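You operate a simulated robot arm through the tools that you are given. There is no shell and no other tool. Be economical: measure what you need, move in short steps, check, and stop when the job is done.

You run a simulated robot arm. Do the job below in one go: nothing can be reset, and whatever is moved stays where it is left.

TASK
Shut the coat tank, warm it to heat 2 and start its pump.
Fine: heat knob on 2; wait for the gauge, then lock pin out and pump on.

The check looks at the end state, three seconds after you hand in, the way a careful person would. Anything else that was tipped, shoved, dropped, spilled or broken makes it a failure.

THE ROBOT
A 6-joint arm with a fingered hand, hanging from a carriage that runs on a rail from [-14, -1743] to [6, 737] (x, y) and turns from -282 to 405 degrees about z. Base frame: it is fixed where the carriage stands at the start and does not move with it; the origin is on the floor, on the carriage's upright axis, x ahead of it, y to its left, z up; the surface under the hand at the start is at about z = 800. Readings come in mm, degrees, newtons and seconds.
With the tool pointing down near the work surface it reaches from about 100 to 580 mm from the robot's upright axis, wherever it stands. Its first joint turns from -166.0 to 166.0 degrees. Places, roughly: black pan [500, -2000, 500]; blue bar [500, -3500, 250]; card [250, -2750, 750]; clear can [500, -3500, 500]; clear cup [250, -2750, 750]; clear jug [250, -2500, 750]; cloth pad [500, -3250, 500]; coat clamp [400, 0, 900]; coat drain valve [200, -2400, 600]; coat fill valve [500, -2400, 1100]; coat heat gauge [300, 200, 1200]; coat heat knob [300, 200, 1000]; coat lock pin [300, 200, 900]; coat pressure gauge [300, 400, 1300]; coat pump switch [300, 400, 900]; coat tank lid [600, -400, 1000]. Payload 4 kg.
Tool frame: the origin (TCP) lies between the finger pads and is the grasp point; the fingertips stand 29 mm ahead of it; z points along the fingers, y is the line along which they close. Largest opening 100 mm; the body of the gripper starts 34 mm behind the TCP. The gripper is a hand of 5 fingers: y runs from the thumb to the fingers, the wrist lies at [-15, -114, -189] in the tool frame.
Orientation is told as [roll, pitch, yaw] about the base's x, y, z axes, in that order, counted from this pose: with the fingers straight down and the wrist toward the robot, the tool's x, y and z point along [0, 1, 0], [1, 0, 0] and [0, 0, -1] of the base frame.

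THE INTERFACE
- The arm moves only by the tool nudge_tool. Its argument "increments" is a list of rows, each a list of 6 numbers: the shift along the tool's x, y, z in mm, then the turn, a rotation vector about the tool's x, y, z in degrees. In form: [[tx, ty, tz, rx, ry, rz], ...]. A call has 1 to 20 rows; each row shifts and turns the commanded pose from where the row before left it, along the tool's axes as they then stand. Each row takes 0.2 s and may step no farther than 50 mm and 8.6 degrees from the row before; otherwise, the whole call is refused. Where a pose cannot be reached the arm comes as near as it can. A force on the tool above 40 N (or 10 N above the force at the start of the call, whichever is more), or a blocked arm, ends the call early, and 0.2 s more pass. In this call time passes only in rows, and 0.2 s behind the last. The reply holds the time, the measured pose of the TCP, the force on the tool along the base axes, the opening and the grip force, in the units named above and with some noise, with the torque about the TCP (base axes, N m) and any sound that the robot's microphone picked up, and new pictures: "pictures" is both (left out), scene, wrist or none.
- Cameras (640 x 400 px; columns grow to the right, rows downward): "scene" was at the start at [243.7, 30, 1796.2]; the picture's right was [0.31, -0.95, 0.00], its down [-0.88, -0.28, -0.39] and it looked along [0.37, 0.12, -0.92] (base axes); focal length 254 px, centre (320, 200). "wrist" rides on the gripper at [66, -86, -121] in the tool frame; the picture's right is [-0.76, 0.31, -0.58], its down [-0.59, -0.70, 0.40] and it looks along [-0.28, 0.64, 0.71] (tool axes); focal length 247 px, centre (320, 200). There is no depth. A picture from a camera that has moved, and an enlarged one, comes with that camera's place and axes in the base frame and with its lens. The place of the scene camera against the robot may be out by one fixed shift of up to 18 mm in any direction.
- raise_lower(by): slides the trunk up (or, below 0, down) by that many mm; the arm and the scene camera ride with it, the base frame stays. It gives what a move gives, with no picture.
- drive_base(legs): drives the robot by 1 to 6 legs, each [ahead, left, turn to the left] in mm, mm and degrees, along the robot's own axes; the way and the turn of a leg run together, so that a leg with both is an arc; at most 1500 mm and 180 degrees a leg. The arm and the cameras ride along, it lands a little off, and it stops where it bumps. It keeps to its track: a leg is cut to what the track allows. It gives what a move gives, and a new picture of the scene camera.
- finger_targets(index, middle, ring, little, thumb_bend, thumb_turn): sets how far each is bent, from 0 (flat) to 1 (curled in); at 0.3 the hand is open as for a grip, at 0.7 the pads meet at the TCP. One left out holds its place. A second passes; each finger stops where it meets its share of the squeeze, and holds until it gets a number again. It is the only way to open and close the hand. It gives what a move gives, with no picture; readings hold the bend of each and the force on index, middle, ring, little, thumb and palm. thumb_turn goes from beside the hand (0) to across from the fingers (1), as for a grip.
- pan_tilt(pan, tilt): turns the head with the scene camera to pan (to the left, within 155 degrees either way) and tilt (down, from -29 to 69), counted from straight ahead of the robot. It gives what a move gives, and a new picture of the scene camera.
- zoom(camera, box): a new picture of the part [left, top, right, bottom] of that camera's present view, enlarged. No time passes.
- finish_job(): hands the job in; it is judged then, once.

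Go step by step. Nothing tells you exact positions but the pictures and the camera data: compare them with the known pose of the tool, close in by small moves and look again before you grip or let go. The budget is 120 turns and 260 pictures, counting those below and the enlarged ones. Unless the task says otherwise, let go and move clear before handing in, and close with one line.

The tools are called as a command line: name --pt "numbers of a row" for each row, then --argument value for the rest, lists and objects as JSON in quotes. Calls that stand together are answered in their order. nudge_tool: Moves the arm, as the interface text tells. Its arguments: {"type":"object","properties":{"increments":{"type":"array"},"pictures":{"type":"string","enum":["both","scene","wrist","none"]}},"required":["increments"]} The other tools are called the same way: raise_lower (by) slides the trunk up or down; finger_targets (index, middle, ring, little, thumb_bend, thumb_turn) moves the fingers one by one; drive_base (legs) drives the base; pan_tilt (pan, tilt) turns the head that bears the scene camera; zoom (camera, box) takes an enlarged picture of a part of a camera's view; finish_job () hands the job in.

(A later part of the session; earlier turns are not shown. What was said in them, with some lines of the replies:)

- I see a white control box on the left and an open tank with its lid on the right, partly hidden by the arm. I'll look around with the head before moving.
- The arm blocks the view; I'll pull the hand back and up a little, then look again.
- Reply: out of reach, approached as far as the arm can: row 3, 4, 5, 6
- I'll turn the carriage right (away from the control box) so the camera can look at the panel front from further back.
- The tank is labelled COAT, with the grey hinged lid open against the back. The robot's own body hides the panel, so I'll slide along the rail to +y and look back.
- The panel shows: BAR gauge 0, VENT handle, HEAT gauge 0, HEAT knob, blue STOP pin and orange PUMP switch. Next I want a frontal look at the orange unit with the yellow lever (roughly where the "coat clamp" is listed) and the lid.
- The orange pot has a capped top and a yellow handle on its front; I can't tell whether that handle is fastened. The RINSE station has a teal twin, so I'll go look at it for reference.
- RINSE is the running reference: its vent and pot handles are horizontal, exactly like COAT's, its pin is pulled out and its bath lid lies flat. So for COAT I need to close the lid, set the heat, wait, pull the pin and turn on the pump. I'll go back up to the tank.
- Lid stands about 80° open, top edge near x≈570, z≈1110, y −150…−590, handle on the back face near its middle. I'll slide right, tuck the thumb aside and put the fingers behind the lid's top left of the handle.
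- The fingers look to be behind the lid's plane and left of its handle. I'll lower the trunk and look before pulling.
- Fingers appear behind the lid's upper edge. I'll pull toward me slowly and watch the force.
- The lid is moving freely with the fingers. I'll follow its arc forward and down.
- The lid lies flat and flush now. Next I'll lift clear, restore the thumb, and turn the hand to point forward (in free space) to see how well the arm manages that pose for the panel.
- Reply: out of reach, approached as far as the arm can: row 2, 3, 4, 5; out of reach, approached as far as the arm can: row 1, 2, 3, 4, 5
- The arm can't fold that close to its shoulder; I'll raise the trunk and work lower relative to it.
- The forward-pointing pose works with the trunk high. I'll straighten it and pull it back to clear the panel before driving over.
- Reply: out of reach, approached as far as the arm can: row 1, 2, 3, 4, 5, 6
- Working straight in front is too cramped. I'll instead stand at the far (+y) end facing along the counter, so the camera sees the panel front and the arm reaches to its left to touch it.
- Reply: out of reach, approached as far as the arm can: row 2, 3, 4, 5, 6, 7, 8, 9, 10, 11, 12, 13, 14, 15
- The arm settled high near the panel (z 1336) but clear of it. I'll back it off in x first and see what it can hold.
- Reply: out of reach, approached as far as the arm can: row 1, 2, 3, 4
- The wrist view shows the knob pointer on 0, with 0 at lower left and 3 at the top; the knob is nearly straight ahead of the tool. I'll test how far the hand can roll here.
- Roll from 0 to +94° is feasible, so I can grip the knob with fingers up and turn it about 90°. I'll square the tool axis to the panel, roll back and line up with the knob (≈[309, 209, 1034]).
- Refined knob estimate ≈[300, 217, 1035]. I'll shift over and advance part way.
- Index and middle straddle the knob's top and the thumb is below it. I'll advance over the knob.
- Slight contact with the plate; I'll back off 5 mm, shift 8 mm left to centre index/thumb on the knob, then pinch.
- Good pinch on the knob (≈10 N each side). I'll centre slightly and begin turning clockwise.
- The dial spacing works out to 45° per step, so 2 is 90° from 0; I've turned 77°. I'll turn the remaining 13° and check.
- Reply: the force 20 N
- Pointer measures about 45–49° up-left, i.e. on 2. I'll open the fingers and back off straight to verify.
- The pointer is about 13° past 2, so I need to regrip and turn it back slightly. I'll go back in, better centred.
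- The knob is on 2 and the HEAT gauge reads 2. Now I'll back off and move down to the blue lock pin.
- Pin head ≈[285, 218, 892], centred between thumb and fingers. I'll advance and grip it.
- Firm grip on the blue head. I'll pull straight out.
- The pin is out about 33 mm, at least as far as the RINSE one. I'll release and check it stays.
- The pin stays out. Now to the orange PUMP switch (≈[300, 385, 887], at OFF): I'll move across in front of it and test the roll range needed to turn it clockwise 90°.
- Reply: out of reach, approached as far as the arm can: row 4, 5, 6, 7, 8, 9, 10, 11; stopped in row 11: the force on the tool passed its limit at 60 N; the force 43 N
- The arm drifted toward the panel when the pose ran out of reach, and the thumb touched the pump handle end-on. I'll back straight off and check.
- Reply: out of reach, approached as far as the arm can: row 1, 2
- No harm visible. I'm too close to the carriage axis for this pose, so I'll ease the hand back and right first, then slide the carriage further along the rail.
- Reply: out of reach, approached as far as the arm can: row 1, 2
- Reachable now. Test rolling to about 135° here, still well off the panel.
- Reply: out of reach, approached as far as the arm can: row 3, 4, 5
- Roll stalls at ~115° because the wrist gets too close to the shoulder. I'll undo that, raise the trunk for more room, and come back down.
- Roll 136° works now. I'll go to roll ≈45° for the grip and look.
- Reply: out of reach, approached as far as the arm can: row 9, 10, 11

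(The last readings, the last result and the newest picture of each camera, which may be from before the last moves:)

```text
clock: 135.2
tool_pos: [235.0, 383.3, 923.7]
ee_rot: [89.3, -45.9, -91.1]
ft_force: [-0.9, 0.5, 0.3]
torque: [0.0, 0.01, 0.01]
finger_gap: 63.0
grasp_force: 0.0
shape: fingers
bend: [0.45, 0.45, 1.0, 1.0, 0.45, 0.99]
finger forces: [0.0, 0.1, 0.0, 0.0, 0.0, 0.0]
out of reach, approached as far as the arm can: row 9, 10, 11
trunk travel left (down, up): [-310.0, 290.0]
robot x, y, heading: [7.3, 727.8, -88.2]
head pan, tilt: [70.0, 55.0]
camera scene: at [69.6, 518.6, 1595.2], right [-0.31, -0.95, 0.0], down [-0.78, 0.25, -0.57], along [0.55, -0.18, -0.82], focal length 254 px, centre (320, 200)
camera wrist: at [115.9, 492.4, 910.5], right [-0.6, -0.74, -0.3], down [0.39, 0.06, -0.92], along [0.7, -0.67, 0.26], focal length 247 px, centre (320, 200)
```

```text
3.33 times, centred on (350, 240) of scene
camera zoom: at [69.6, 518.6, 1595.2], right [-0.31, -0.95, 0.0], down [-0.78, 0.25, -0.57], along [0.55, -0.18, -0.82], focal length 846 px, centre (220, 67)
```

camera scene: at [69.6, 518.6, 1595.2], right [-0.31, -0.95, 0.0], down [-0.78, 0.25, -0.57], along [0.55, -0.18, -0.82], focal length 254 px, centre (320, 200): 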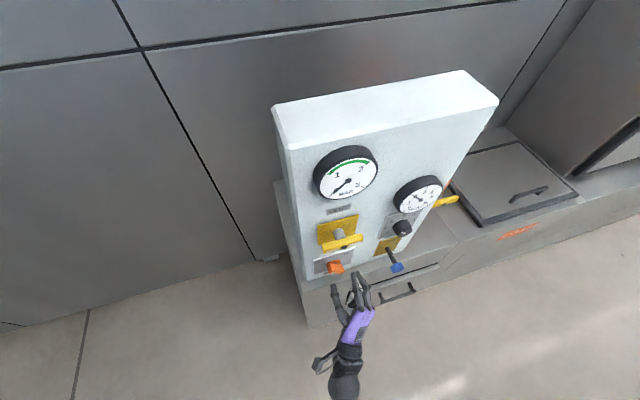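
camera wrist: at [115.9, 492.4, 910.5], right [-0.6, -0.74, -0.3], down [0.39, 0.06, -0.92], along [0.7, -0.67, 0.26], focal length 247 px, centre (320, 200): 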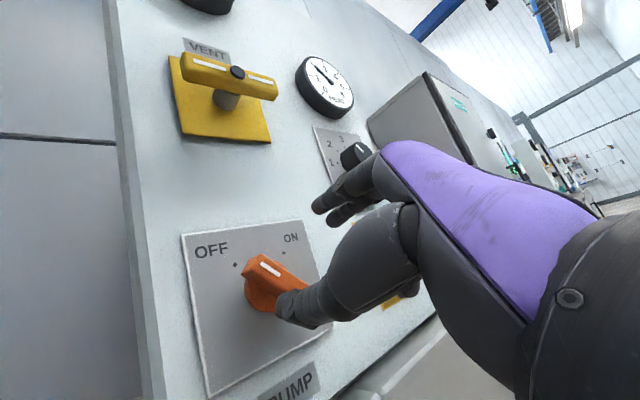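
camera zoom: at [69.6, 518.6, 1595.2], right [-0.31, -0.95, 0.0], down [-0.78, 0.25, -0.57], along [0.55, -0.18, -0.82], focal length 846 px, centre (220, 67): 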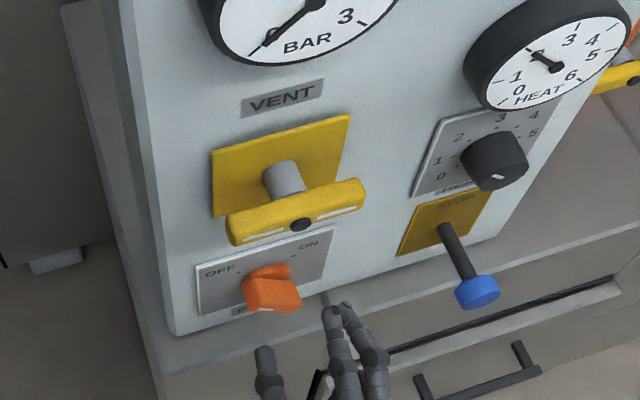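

The handle clearly points to OFF (upper left); its centre is ≈[300, 386, 909]. I'll align the hand (fingers upper-right, thumb lower-left of the bar) and approach.

nudge_tool --pt "-4 -12 8 0 0 0" --pt "0 0 8 0 0 0" --pictures "both"

zoom --camera "wrist" --box '[160, 180, 400, 380]'

zoom --camera "scene" --box '[290, 220, 400, 310]'

```text
clock: 135.8
tool_pos: [251.1, 389.3, 912.6]
ee_rot: [89.4, -46.0, -91.0]
ft_force: [-0.5, 0.2, 0.0]
torque: [-0.01, 0.01, -0.01]
finger_gap: 62.6
grasp_force: 0.0
shape: fingers
bend: [0.45, 0.45, 1.0, 1.0, 0.45, 0.99]
finger forces: [0.0, 0.0, 0.0, 0.1, 0.0, 0.0]
trunk travel left (down, up): [-310.0, 290.0]
robot x, y, heading: [4.4, 722.2, -88.1]
head pan, tilt: [70.0, 55.0]
camera scene: at [69.7, 518.6, 1595.2], right [-0.31, -0.95, 0.0], down [-0.78, 0.25, -0.57], along [0.55, -0.18, -0.82], focal length 254 px, centre (320, 200)
camera wrist: at [132.0, 497.3, 899.1], right [-0.6, -0.74, -0.3], down [0.39, 0.06, -0.92], along [0.7, -0.67, 0.26], focal length 247 px, centre (320, 200)
```

scene: 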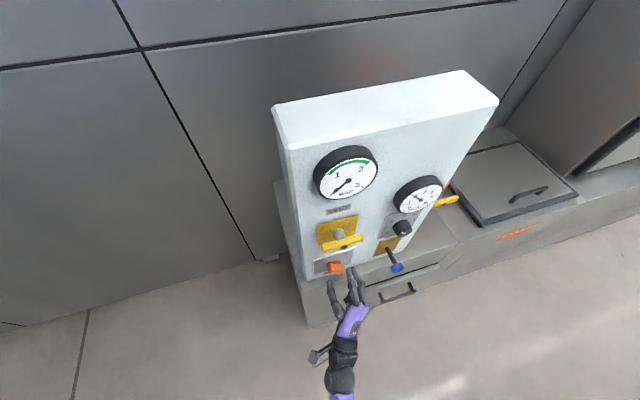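
wrist: 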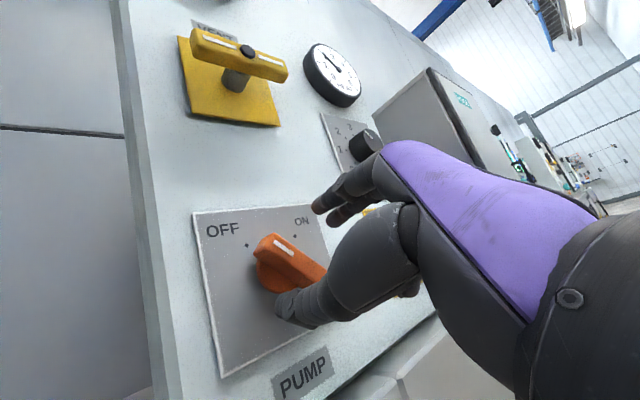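

```text
2.00 times, centred on (280, 280) of wrist
camera zoom: at [132.0, 497.3, 899.1], right [-0.6, -0.74, -0.3], down [0.39, 0.06, -0.92], along [0.7, -0.67, 0.26], focal length 494 px, centre (400, 40)
```

zoom: 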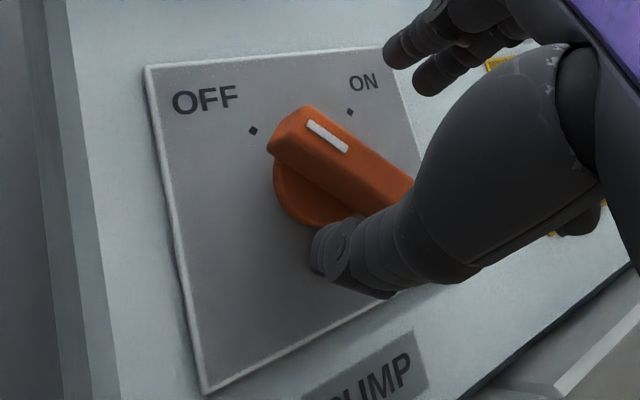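

```text
4.44 times, centred on (345, 265) of scene
camera zoom: at [69.7, 518.6, 1595.2], right [-0.31, -0.95, 0.0], down [-0.78, 0.25, -0.57], along [0.55, -0.18, -0.82], focal length 1128 px, centre (209, -89)
```

zoom: 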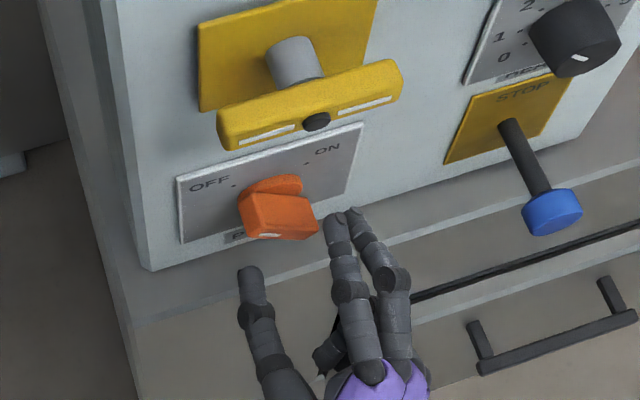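

Aligned on the handle. Advance and grip.

nudge_tool --pt "3 0 10 0 0 0" --pt "0 0 10 0 0 0" --pt "0 0 10 0 0 0" --pictures "none"

zoom --camera "scene" --box '[290, 220, 400, 310]'

zoom --camera "wrist" --box '[160, 180, 400, 380]'

```text
clock: 136.6
tool_pos: [281.5, 391.8, 915.9]
ee_rot: [89.4, -45.9, -90.8]
ft_force: [-0.5, 0.2, -0.1]
torque: [0.0, 0.01, 0.0]
finger_gap: 62.5
grasp_force: 0.1
shape: fingers
bend: [0.45, 0.45, 1.0, 1.0, 0.45, 0.99]
finger forces: [0.0, 0.0, 0.1, 0.1, 0.0, 0.0]
trunk travel left (down, up): [-310.0, 290.0]
robot x, y, heading: [7.4, 728.1, -87.8]
head pan, tilt: [70.0, 55.0]
```

```text
4.44 times, centred on (345, 265) of scene
camera zoom: at [69.6, 518.6, 1595.2], right [-0.31, -0.95, 0.0], down [-0.78, 0.25, -0.57], along [0.55, -0.18, -0.82], focal length 1128 px, centre (209, -89)
```

zoom: 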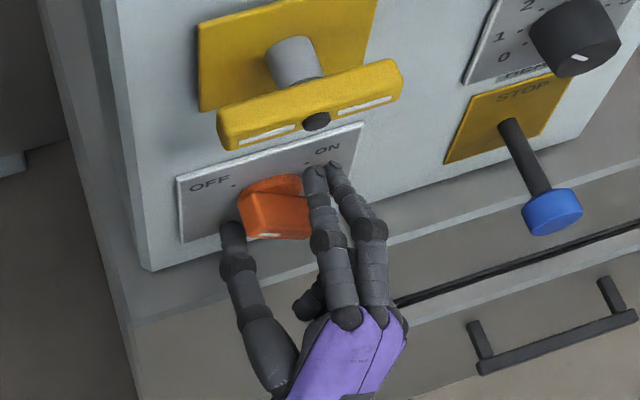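

```text
2.00 times, centred on (280, 280) of wrist
camera zoom: at [161.9, 498.9, 901.3], right [-0.6, -0.74, -0.3], down [0.39, 0.06, -0.92], along [0.7, -0.67, 0.26], focal length 494 px, centre (400, 40)
```

zoom: 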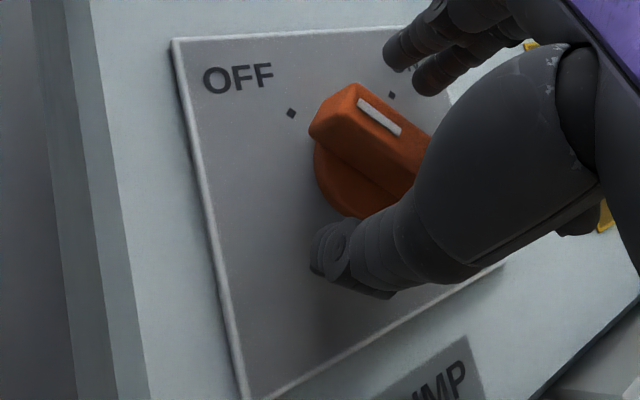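

finger_targets --index 0.75 --middle 0.75 --thumb_bend 0.75

zoom --camera "wrist" --box '[160, 180, 400, 380]'

```text
clock: 137.6
tool_pos: [282.5, 390.8, 916.3]
ee_rot: [89.5, -45.8, -91.0]
ft_force: [5.0, -1.3, -1.6]
torque: [0.01, 0.07, 0.05]
finger_gap: 11.9
grasp_force: 11.3
shape: fingers
bend: [0.73, 0.72, 1.0, 1.0, 0.66, 1.0]
finger forces: [6.2, 5.1, 0.0, 0.0, 11.5, 0.1]
trunk travel left (down, up): [-310.0, 290.0]
robot x, y, heading: [7.2, 730.5, -87.9]
head pan, tilt: [70.0, 55.0]
```

```text
2.00 times, centred on (280, 280) of wrist
camera zoom: at [162.5, 498.9, 901.4], right [-0.6, -0.74, -0.3], down [0.39, 0.06, -0.92], along [0.7, -0.67, 0.26], focal length 494 px, centre (400, 40)
```

zoom: 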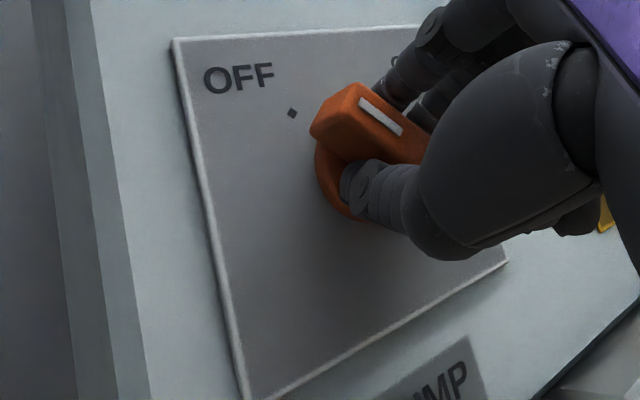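

Good grip across the bar. Turning clockwise toward ON.

nudge_tool --pt "0 -3 0 0 0 0" --pt "0 0 0 0 0 7.5" --pt "0 0 0 0 0 7.5" --pt "0 0 0 0 0 7.5" --pt "0 0 0 0 0 7.5" --pt "0 0 0 0 0 7.5" --pt "0 0 0 0 0 7.5" --pictures "wrist"

zoom --camera "scene" --box '[290, 220, 400, 310]'

```text
clock: 139.2
tool_pos: [283.1, 389.3, 913.1]
ee_rot: [89.6, -0.9, -91.4]
ft_force: [0.5, -10.7, 1.9]
torque: [-0.04, -0.06, -0.24]
finger_gap: 11.7
grasp_force: 13.3
shape: fingers
bend: [0.73, 0.64, 1.0, 1.0, 0.68, 1.0]
finger forces: [9.5, 9.1, 0.0, 0.0, 7.9, 0.0]
trunk travel left (down, up): [-310.0, 290.0]
robot x, y, heading: [2.6, 729.2, -88.1]
head pan, tilt: [70.0, 55.0]
camera wrist: at [162.7, 478.5, 979.2], right [-0.59, -0.3, -0.75], down [0.41, 0.68, -0.6], along [0.69, -0.66, -0.28], focal length 247 px, centre (320, 200)
```

wrist: 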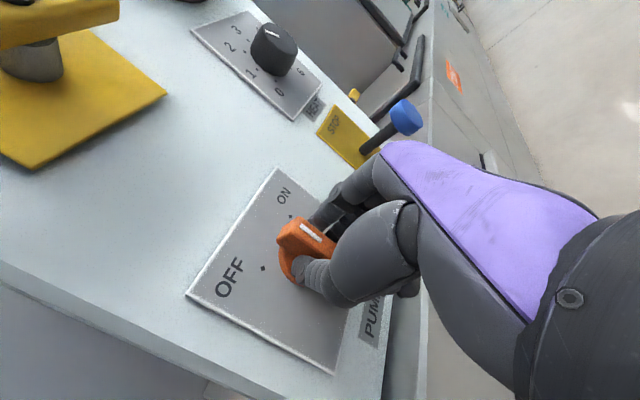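

```text
4.44 times, centred on (345, 265) of scene
camera zoom: at [69.7, 517.4, 1595.5], right [-0.31, -0.95, 0.0], down [-0.78, 0.25, -0.57], along [0.55, -0.18, -0.82], focal length 1128 px, centre (209, -89)
```

zoom: 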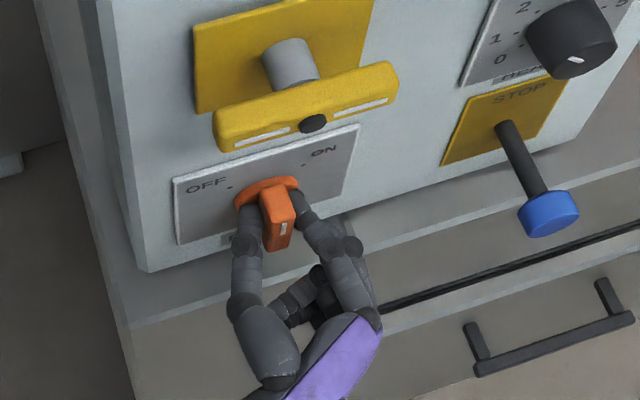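

Halfway, bar is vertical. Continue to ON.

nudge_tool --pt "0 0 0 0 0 7.5" --pt "0 0 0 0 0 7.5" --pt "0 0 0 0 0 7.5" --pt "0 0 0 0 0 7.5" --pt "0 0 0 0 0 7.5" --pt "0 0 0 0 0 7.5" --pictures "wrist"

zoom --camera "scene" --box '[290, 220, 400, 310]'

```text
clock: 140.6
tool_pos: [282.2, 388.6, 912.9]
ee_rot: [89.4, 44.2, -91.9]
ft_force: [2.8, -12.1, -5.5]
torque: [-0.16, 0.2, -0.26]
finger_gap: 11.8
grasp_force: 13.5
shape: fingers
bend: [0.73, 0.62, 1.0, 1.0, 0.68, 1.0]
finger forces: [9.0, 11.5, 0.0, 0.1, 6.3, 0.0]
trunk travel left (down, up): [-310.0, 290.0]
robot x, y, heading: [5.4, 726.8, -88.3]
head pan, tilt: [70.0, 55.0]
camera wrist: at [160.6, 407.6, 1021.9], right [-0.57, 0.32, -0.75], down [0.42, 0.9, 0.06], along [0.7, -0.28, -0.66], focal length 247 px, centre (320, 200)
```

wrist: 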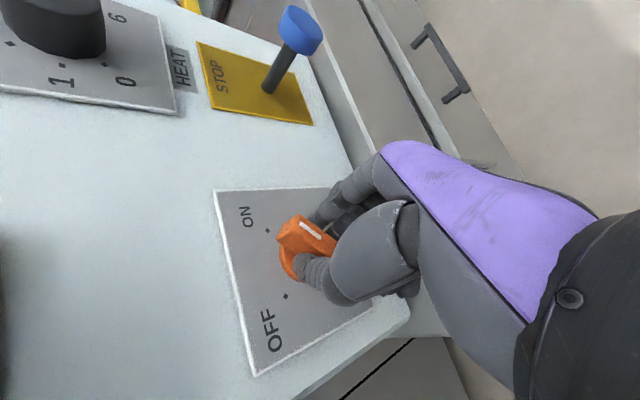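

```text
4.44 times, centred on (345, 265) of scene
camera zoom: at [69.7, 517.6, 1595.5], right [-0.31, -0.95, 0.0], down [-0.78, 0.25, -0.57], along [0.55, -0.18, -0.82], focal length 1128 px, centre (209, -89)
```

zoom: 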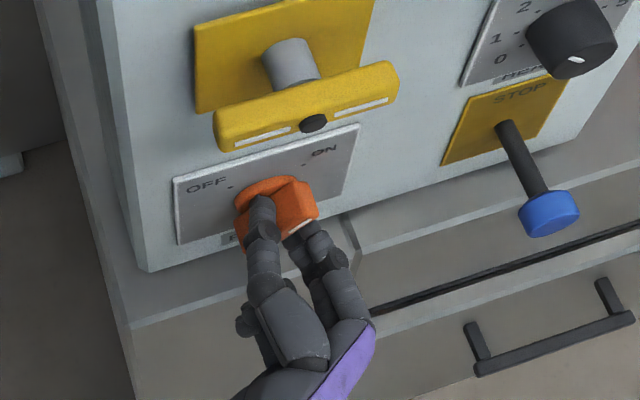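

finger_targets --index 0.5 --middle 0.5 --thumb_bend 0.5

nudge_tool --pt "0 0 -10 0 0 0" --pt "0 0 -15 0 0 0" --pt "0 0 -15 0 0 0" --pictures "wrist"

zoom --camera "scene" --box '[290, 130, 460, 310]'

```text
clock: 141.6
tool_pos: [281.6, 392.2, 911.9]
ee_rot: [89.3, 44.2, -91.7]
ft_force: [0.3, 0.5, -0.1]
torque: [-0.01, -0.01, -0.01]
finger_gap: 49.2
grasp_force: 0.1
shape: fingers
bend: [0.5, 0.5, 1.0, 1.0, 0.5, 1.0]
finger forces: [0.1, 0.0, 0.0, 0.0, 0.1, 0.0]
trunk travel left (down, up): [-310.0, 290.0]
robot x, y, heading: [6.7, 731.7, -88.2]
head pan, tilt: [70.0, 55.0]
```

```text
clock: 142.4
tool_pos: [239.7, 394.9, 913.5]
ee_rot: [89.4, 44.2, -91.7]
ft_force: [-0.8, 0.1, 1.6]
torque: [0.04, -0.01, 0.03]
finger_gap: 49.6
grasp_force: 0.0
shape: fingers
bend: [0.5, 0.5, 1.0, 1.0, 0.5, 1.0]
finger forces: [0.0, 0.0, 0.0, 0.1, 0.0, 0.0]
trunk travel left (down, up): [-310.0, 290.0]
robot x, y, heading: [4.3, 728.2, -87.9]
head pan, tilt: [70.0, 55.0]
camera wrist: at [120.2, 412.3, 1021.1], right [-0.58, 0.32, -0.75], down [0.42, 0.91, 0.06], along [0.7, -0.28, -0.66], focal length 247 px, centre (320, 200)
```

wrist: 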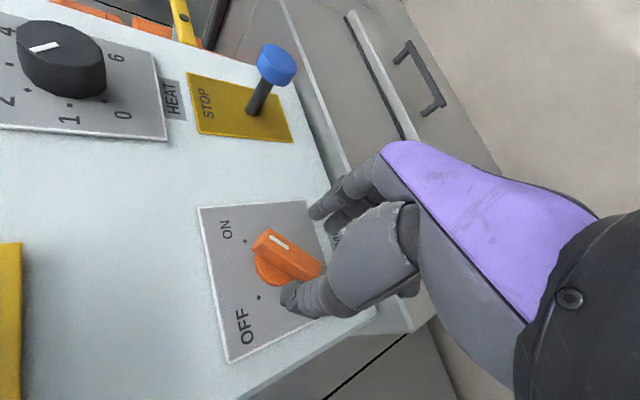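

```text
2.22 times, centred on (375, 220) of scene
camera zoom: at [69.6, 518.6, 1595.2], right [-0.31, -0.95, 0.0], down [-0.78, 0.25, -0.57], along [0.55, -0.18, -0.82], focal length 564 px, centre (198, 156)
```

zoom: 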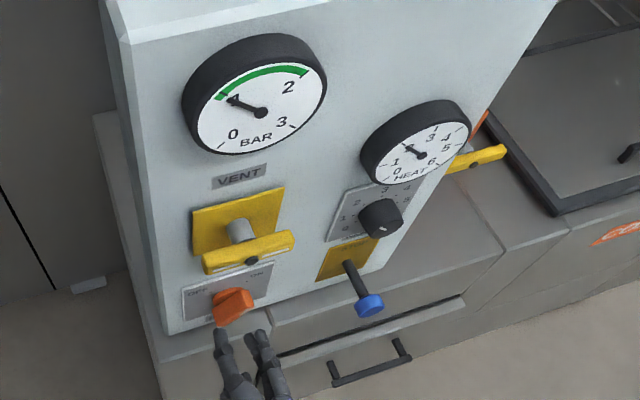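

The pump is on and BAR is rising into the green. I'll back the hand clear and inspect everything once more.

nudge_tool --pt "0 0 -20 0 0 0" --pt "0 0 -20 0 0 0" --pt "0 0 -15 0 0 0" --pictures "none"

zoom --camera "scene" --box '[290, 130, 460, 310]'

zoom --camera "scene" --box '[400, 90, 640, 260]'

zoom --camera "scene" --box '[385, 165, 450, 245]'

```text
clock: 143.2
tool_pos: [188.1, 395.2, 913.4]
ee_rot: [89.5, 44.0, -91.9]
ft_force: [-0.3, -0.3, -0.6]
torque: [0.0, -0.03, 0.0]
finger_gap: 49.5
grasp_force: 0.0
shape: fingers
bend: [0.5, 0.5, 1.0, 1.0, 0.5, 1.0]
finger forces: [0.0, 0.0, 0.0, 0.1, 0.0, 0.0]
trunk travel left (down, up): [-310.0, 290.0]
robot x, y, heading: [6.6, 728.9, -88.1]
head pan, tilt: [70.0, 55.0]
```

```text
2.22 times, centred on (375, 220) of scene
camera zoom: at [69.6, 518.6, 1595.2], right [-0.31, -0.95, 0.0], down [-0.78, 0.25, -0.57], along [0.55, -0.18, -0.82], focal length 564 px, centre (198, 156)
```

zoom: 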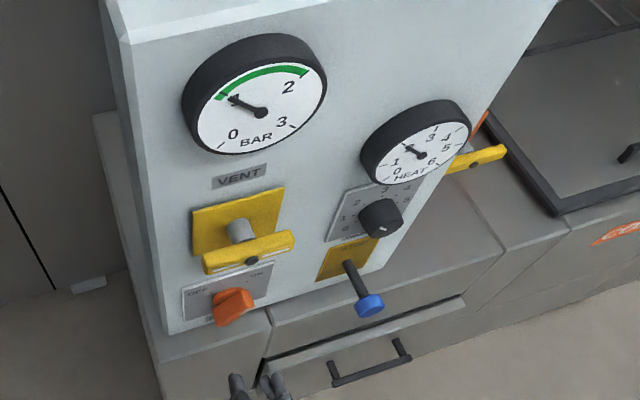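

```text
2.35 times, centred on (520, 175) of scene
camera zoom: at [69.6, 518.6, 1595.2], right [-0.31, -0.95, 0.0], down [-0.78, 0.25, -0.57], along [0.55, -0.18, -0.82], focal length 597 px, centre (-151, 259)
```

zoom: 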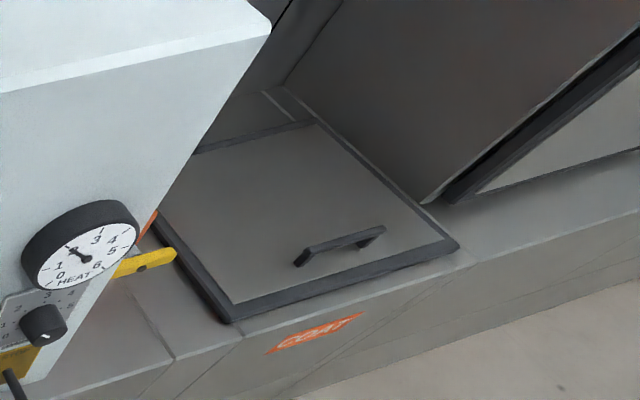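

```text
5.00 times, centred on (418, 205) of scene
camera zoom: at [69.6, 518.6, 1595.2], right [-0.31, -0.95, 0.0], down [-0.78, 0.25, -0.57], along [0.55, -0.18, -0.82], focal length 1269 px, centre (-168, 175)
```

zoom: 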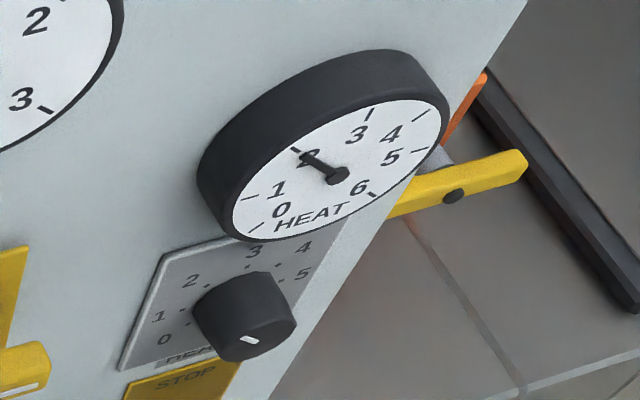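

zoom --camera "scene" --box '[305, 140, 385, 200]'

zoom --camera "scene" --box '[300, 230, 380, 290]'

```text
6.67 times, centred on (345, 170) of scene
camera zoom: at [69.6, 518.6, 1595.2], right [-0.31, -0.95, 0.0], down [-0.78, 0.25, -0.57], along [0.55, -0.18, -0.82], focal length 1692 px, centre (153, 400)
```

zoom: 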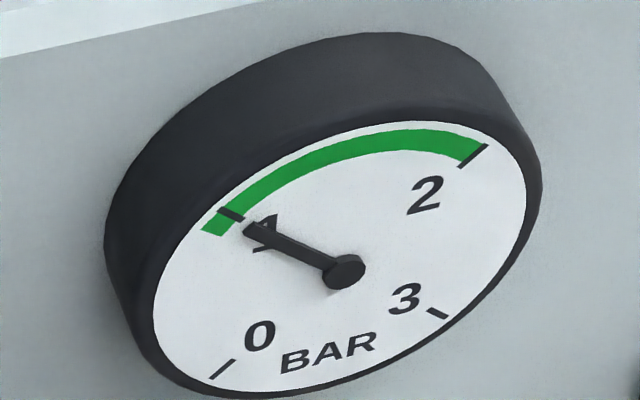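

```text
6.67 times, centred on (340, 260) of scene
camera zoom: at [69.6, 518.6, 1595.2], right [-0.31, -0.95, 0.0], down [-0.78, 0.25, -0.57], along [0.55, -0.18, -0.82], focal length 1692 px, centre (187, -200)
```

zoom: 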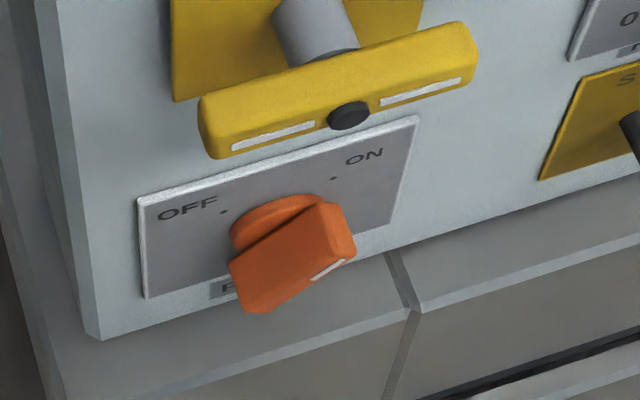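

All of it checks out: the lid is flat, the knob and gauge are on 2, the pin is out, the pump is ON and pressure is in the green at about 1 bar. The hand is clear, so I'm handing in.

finish_job

```text
The job is handed in.
```

The coat tank lid is shut, heat is on 2 with the gauge at 2, the lock pin is out and the pump is running at about 1 bar. While I was lining up on the pump switch, the thumb pressed its handle end-on until the force limit stopped the arm (about 43 N read afterwards). I saw no damage, and the switch turned normally after that.
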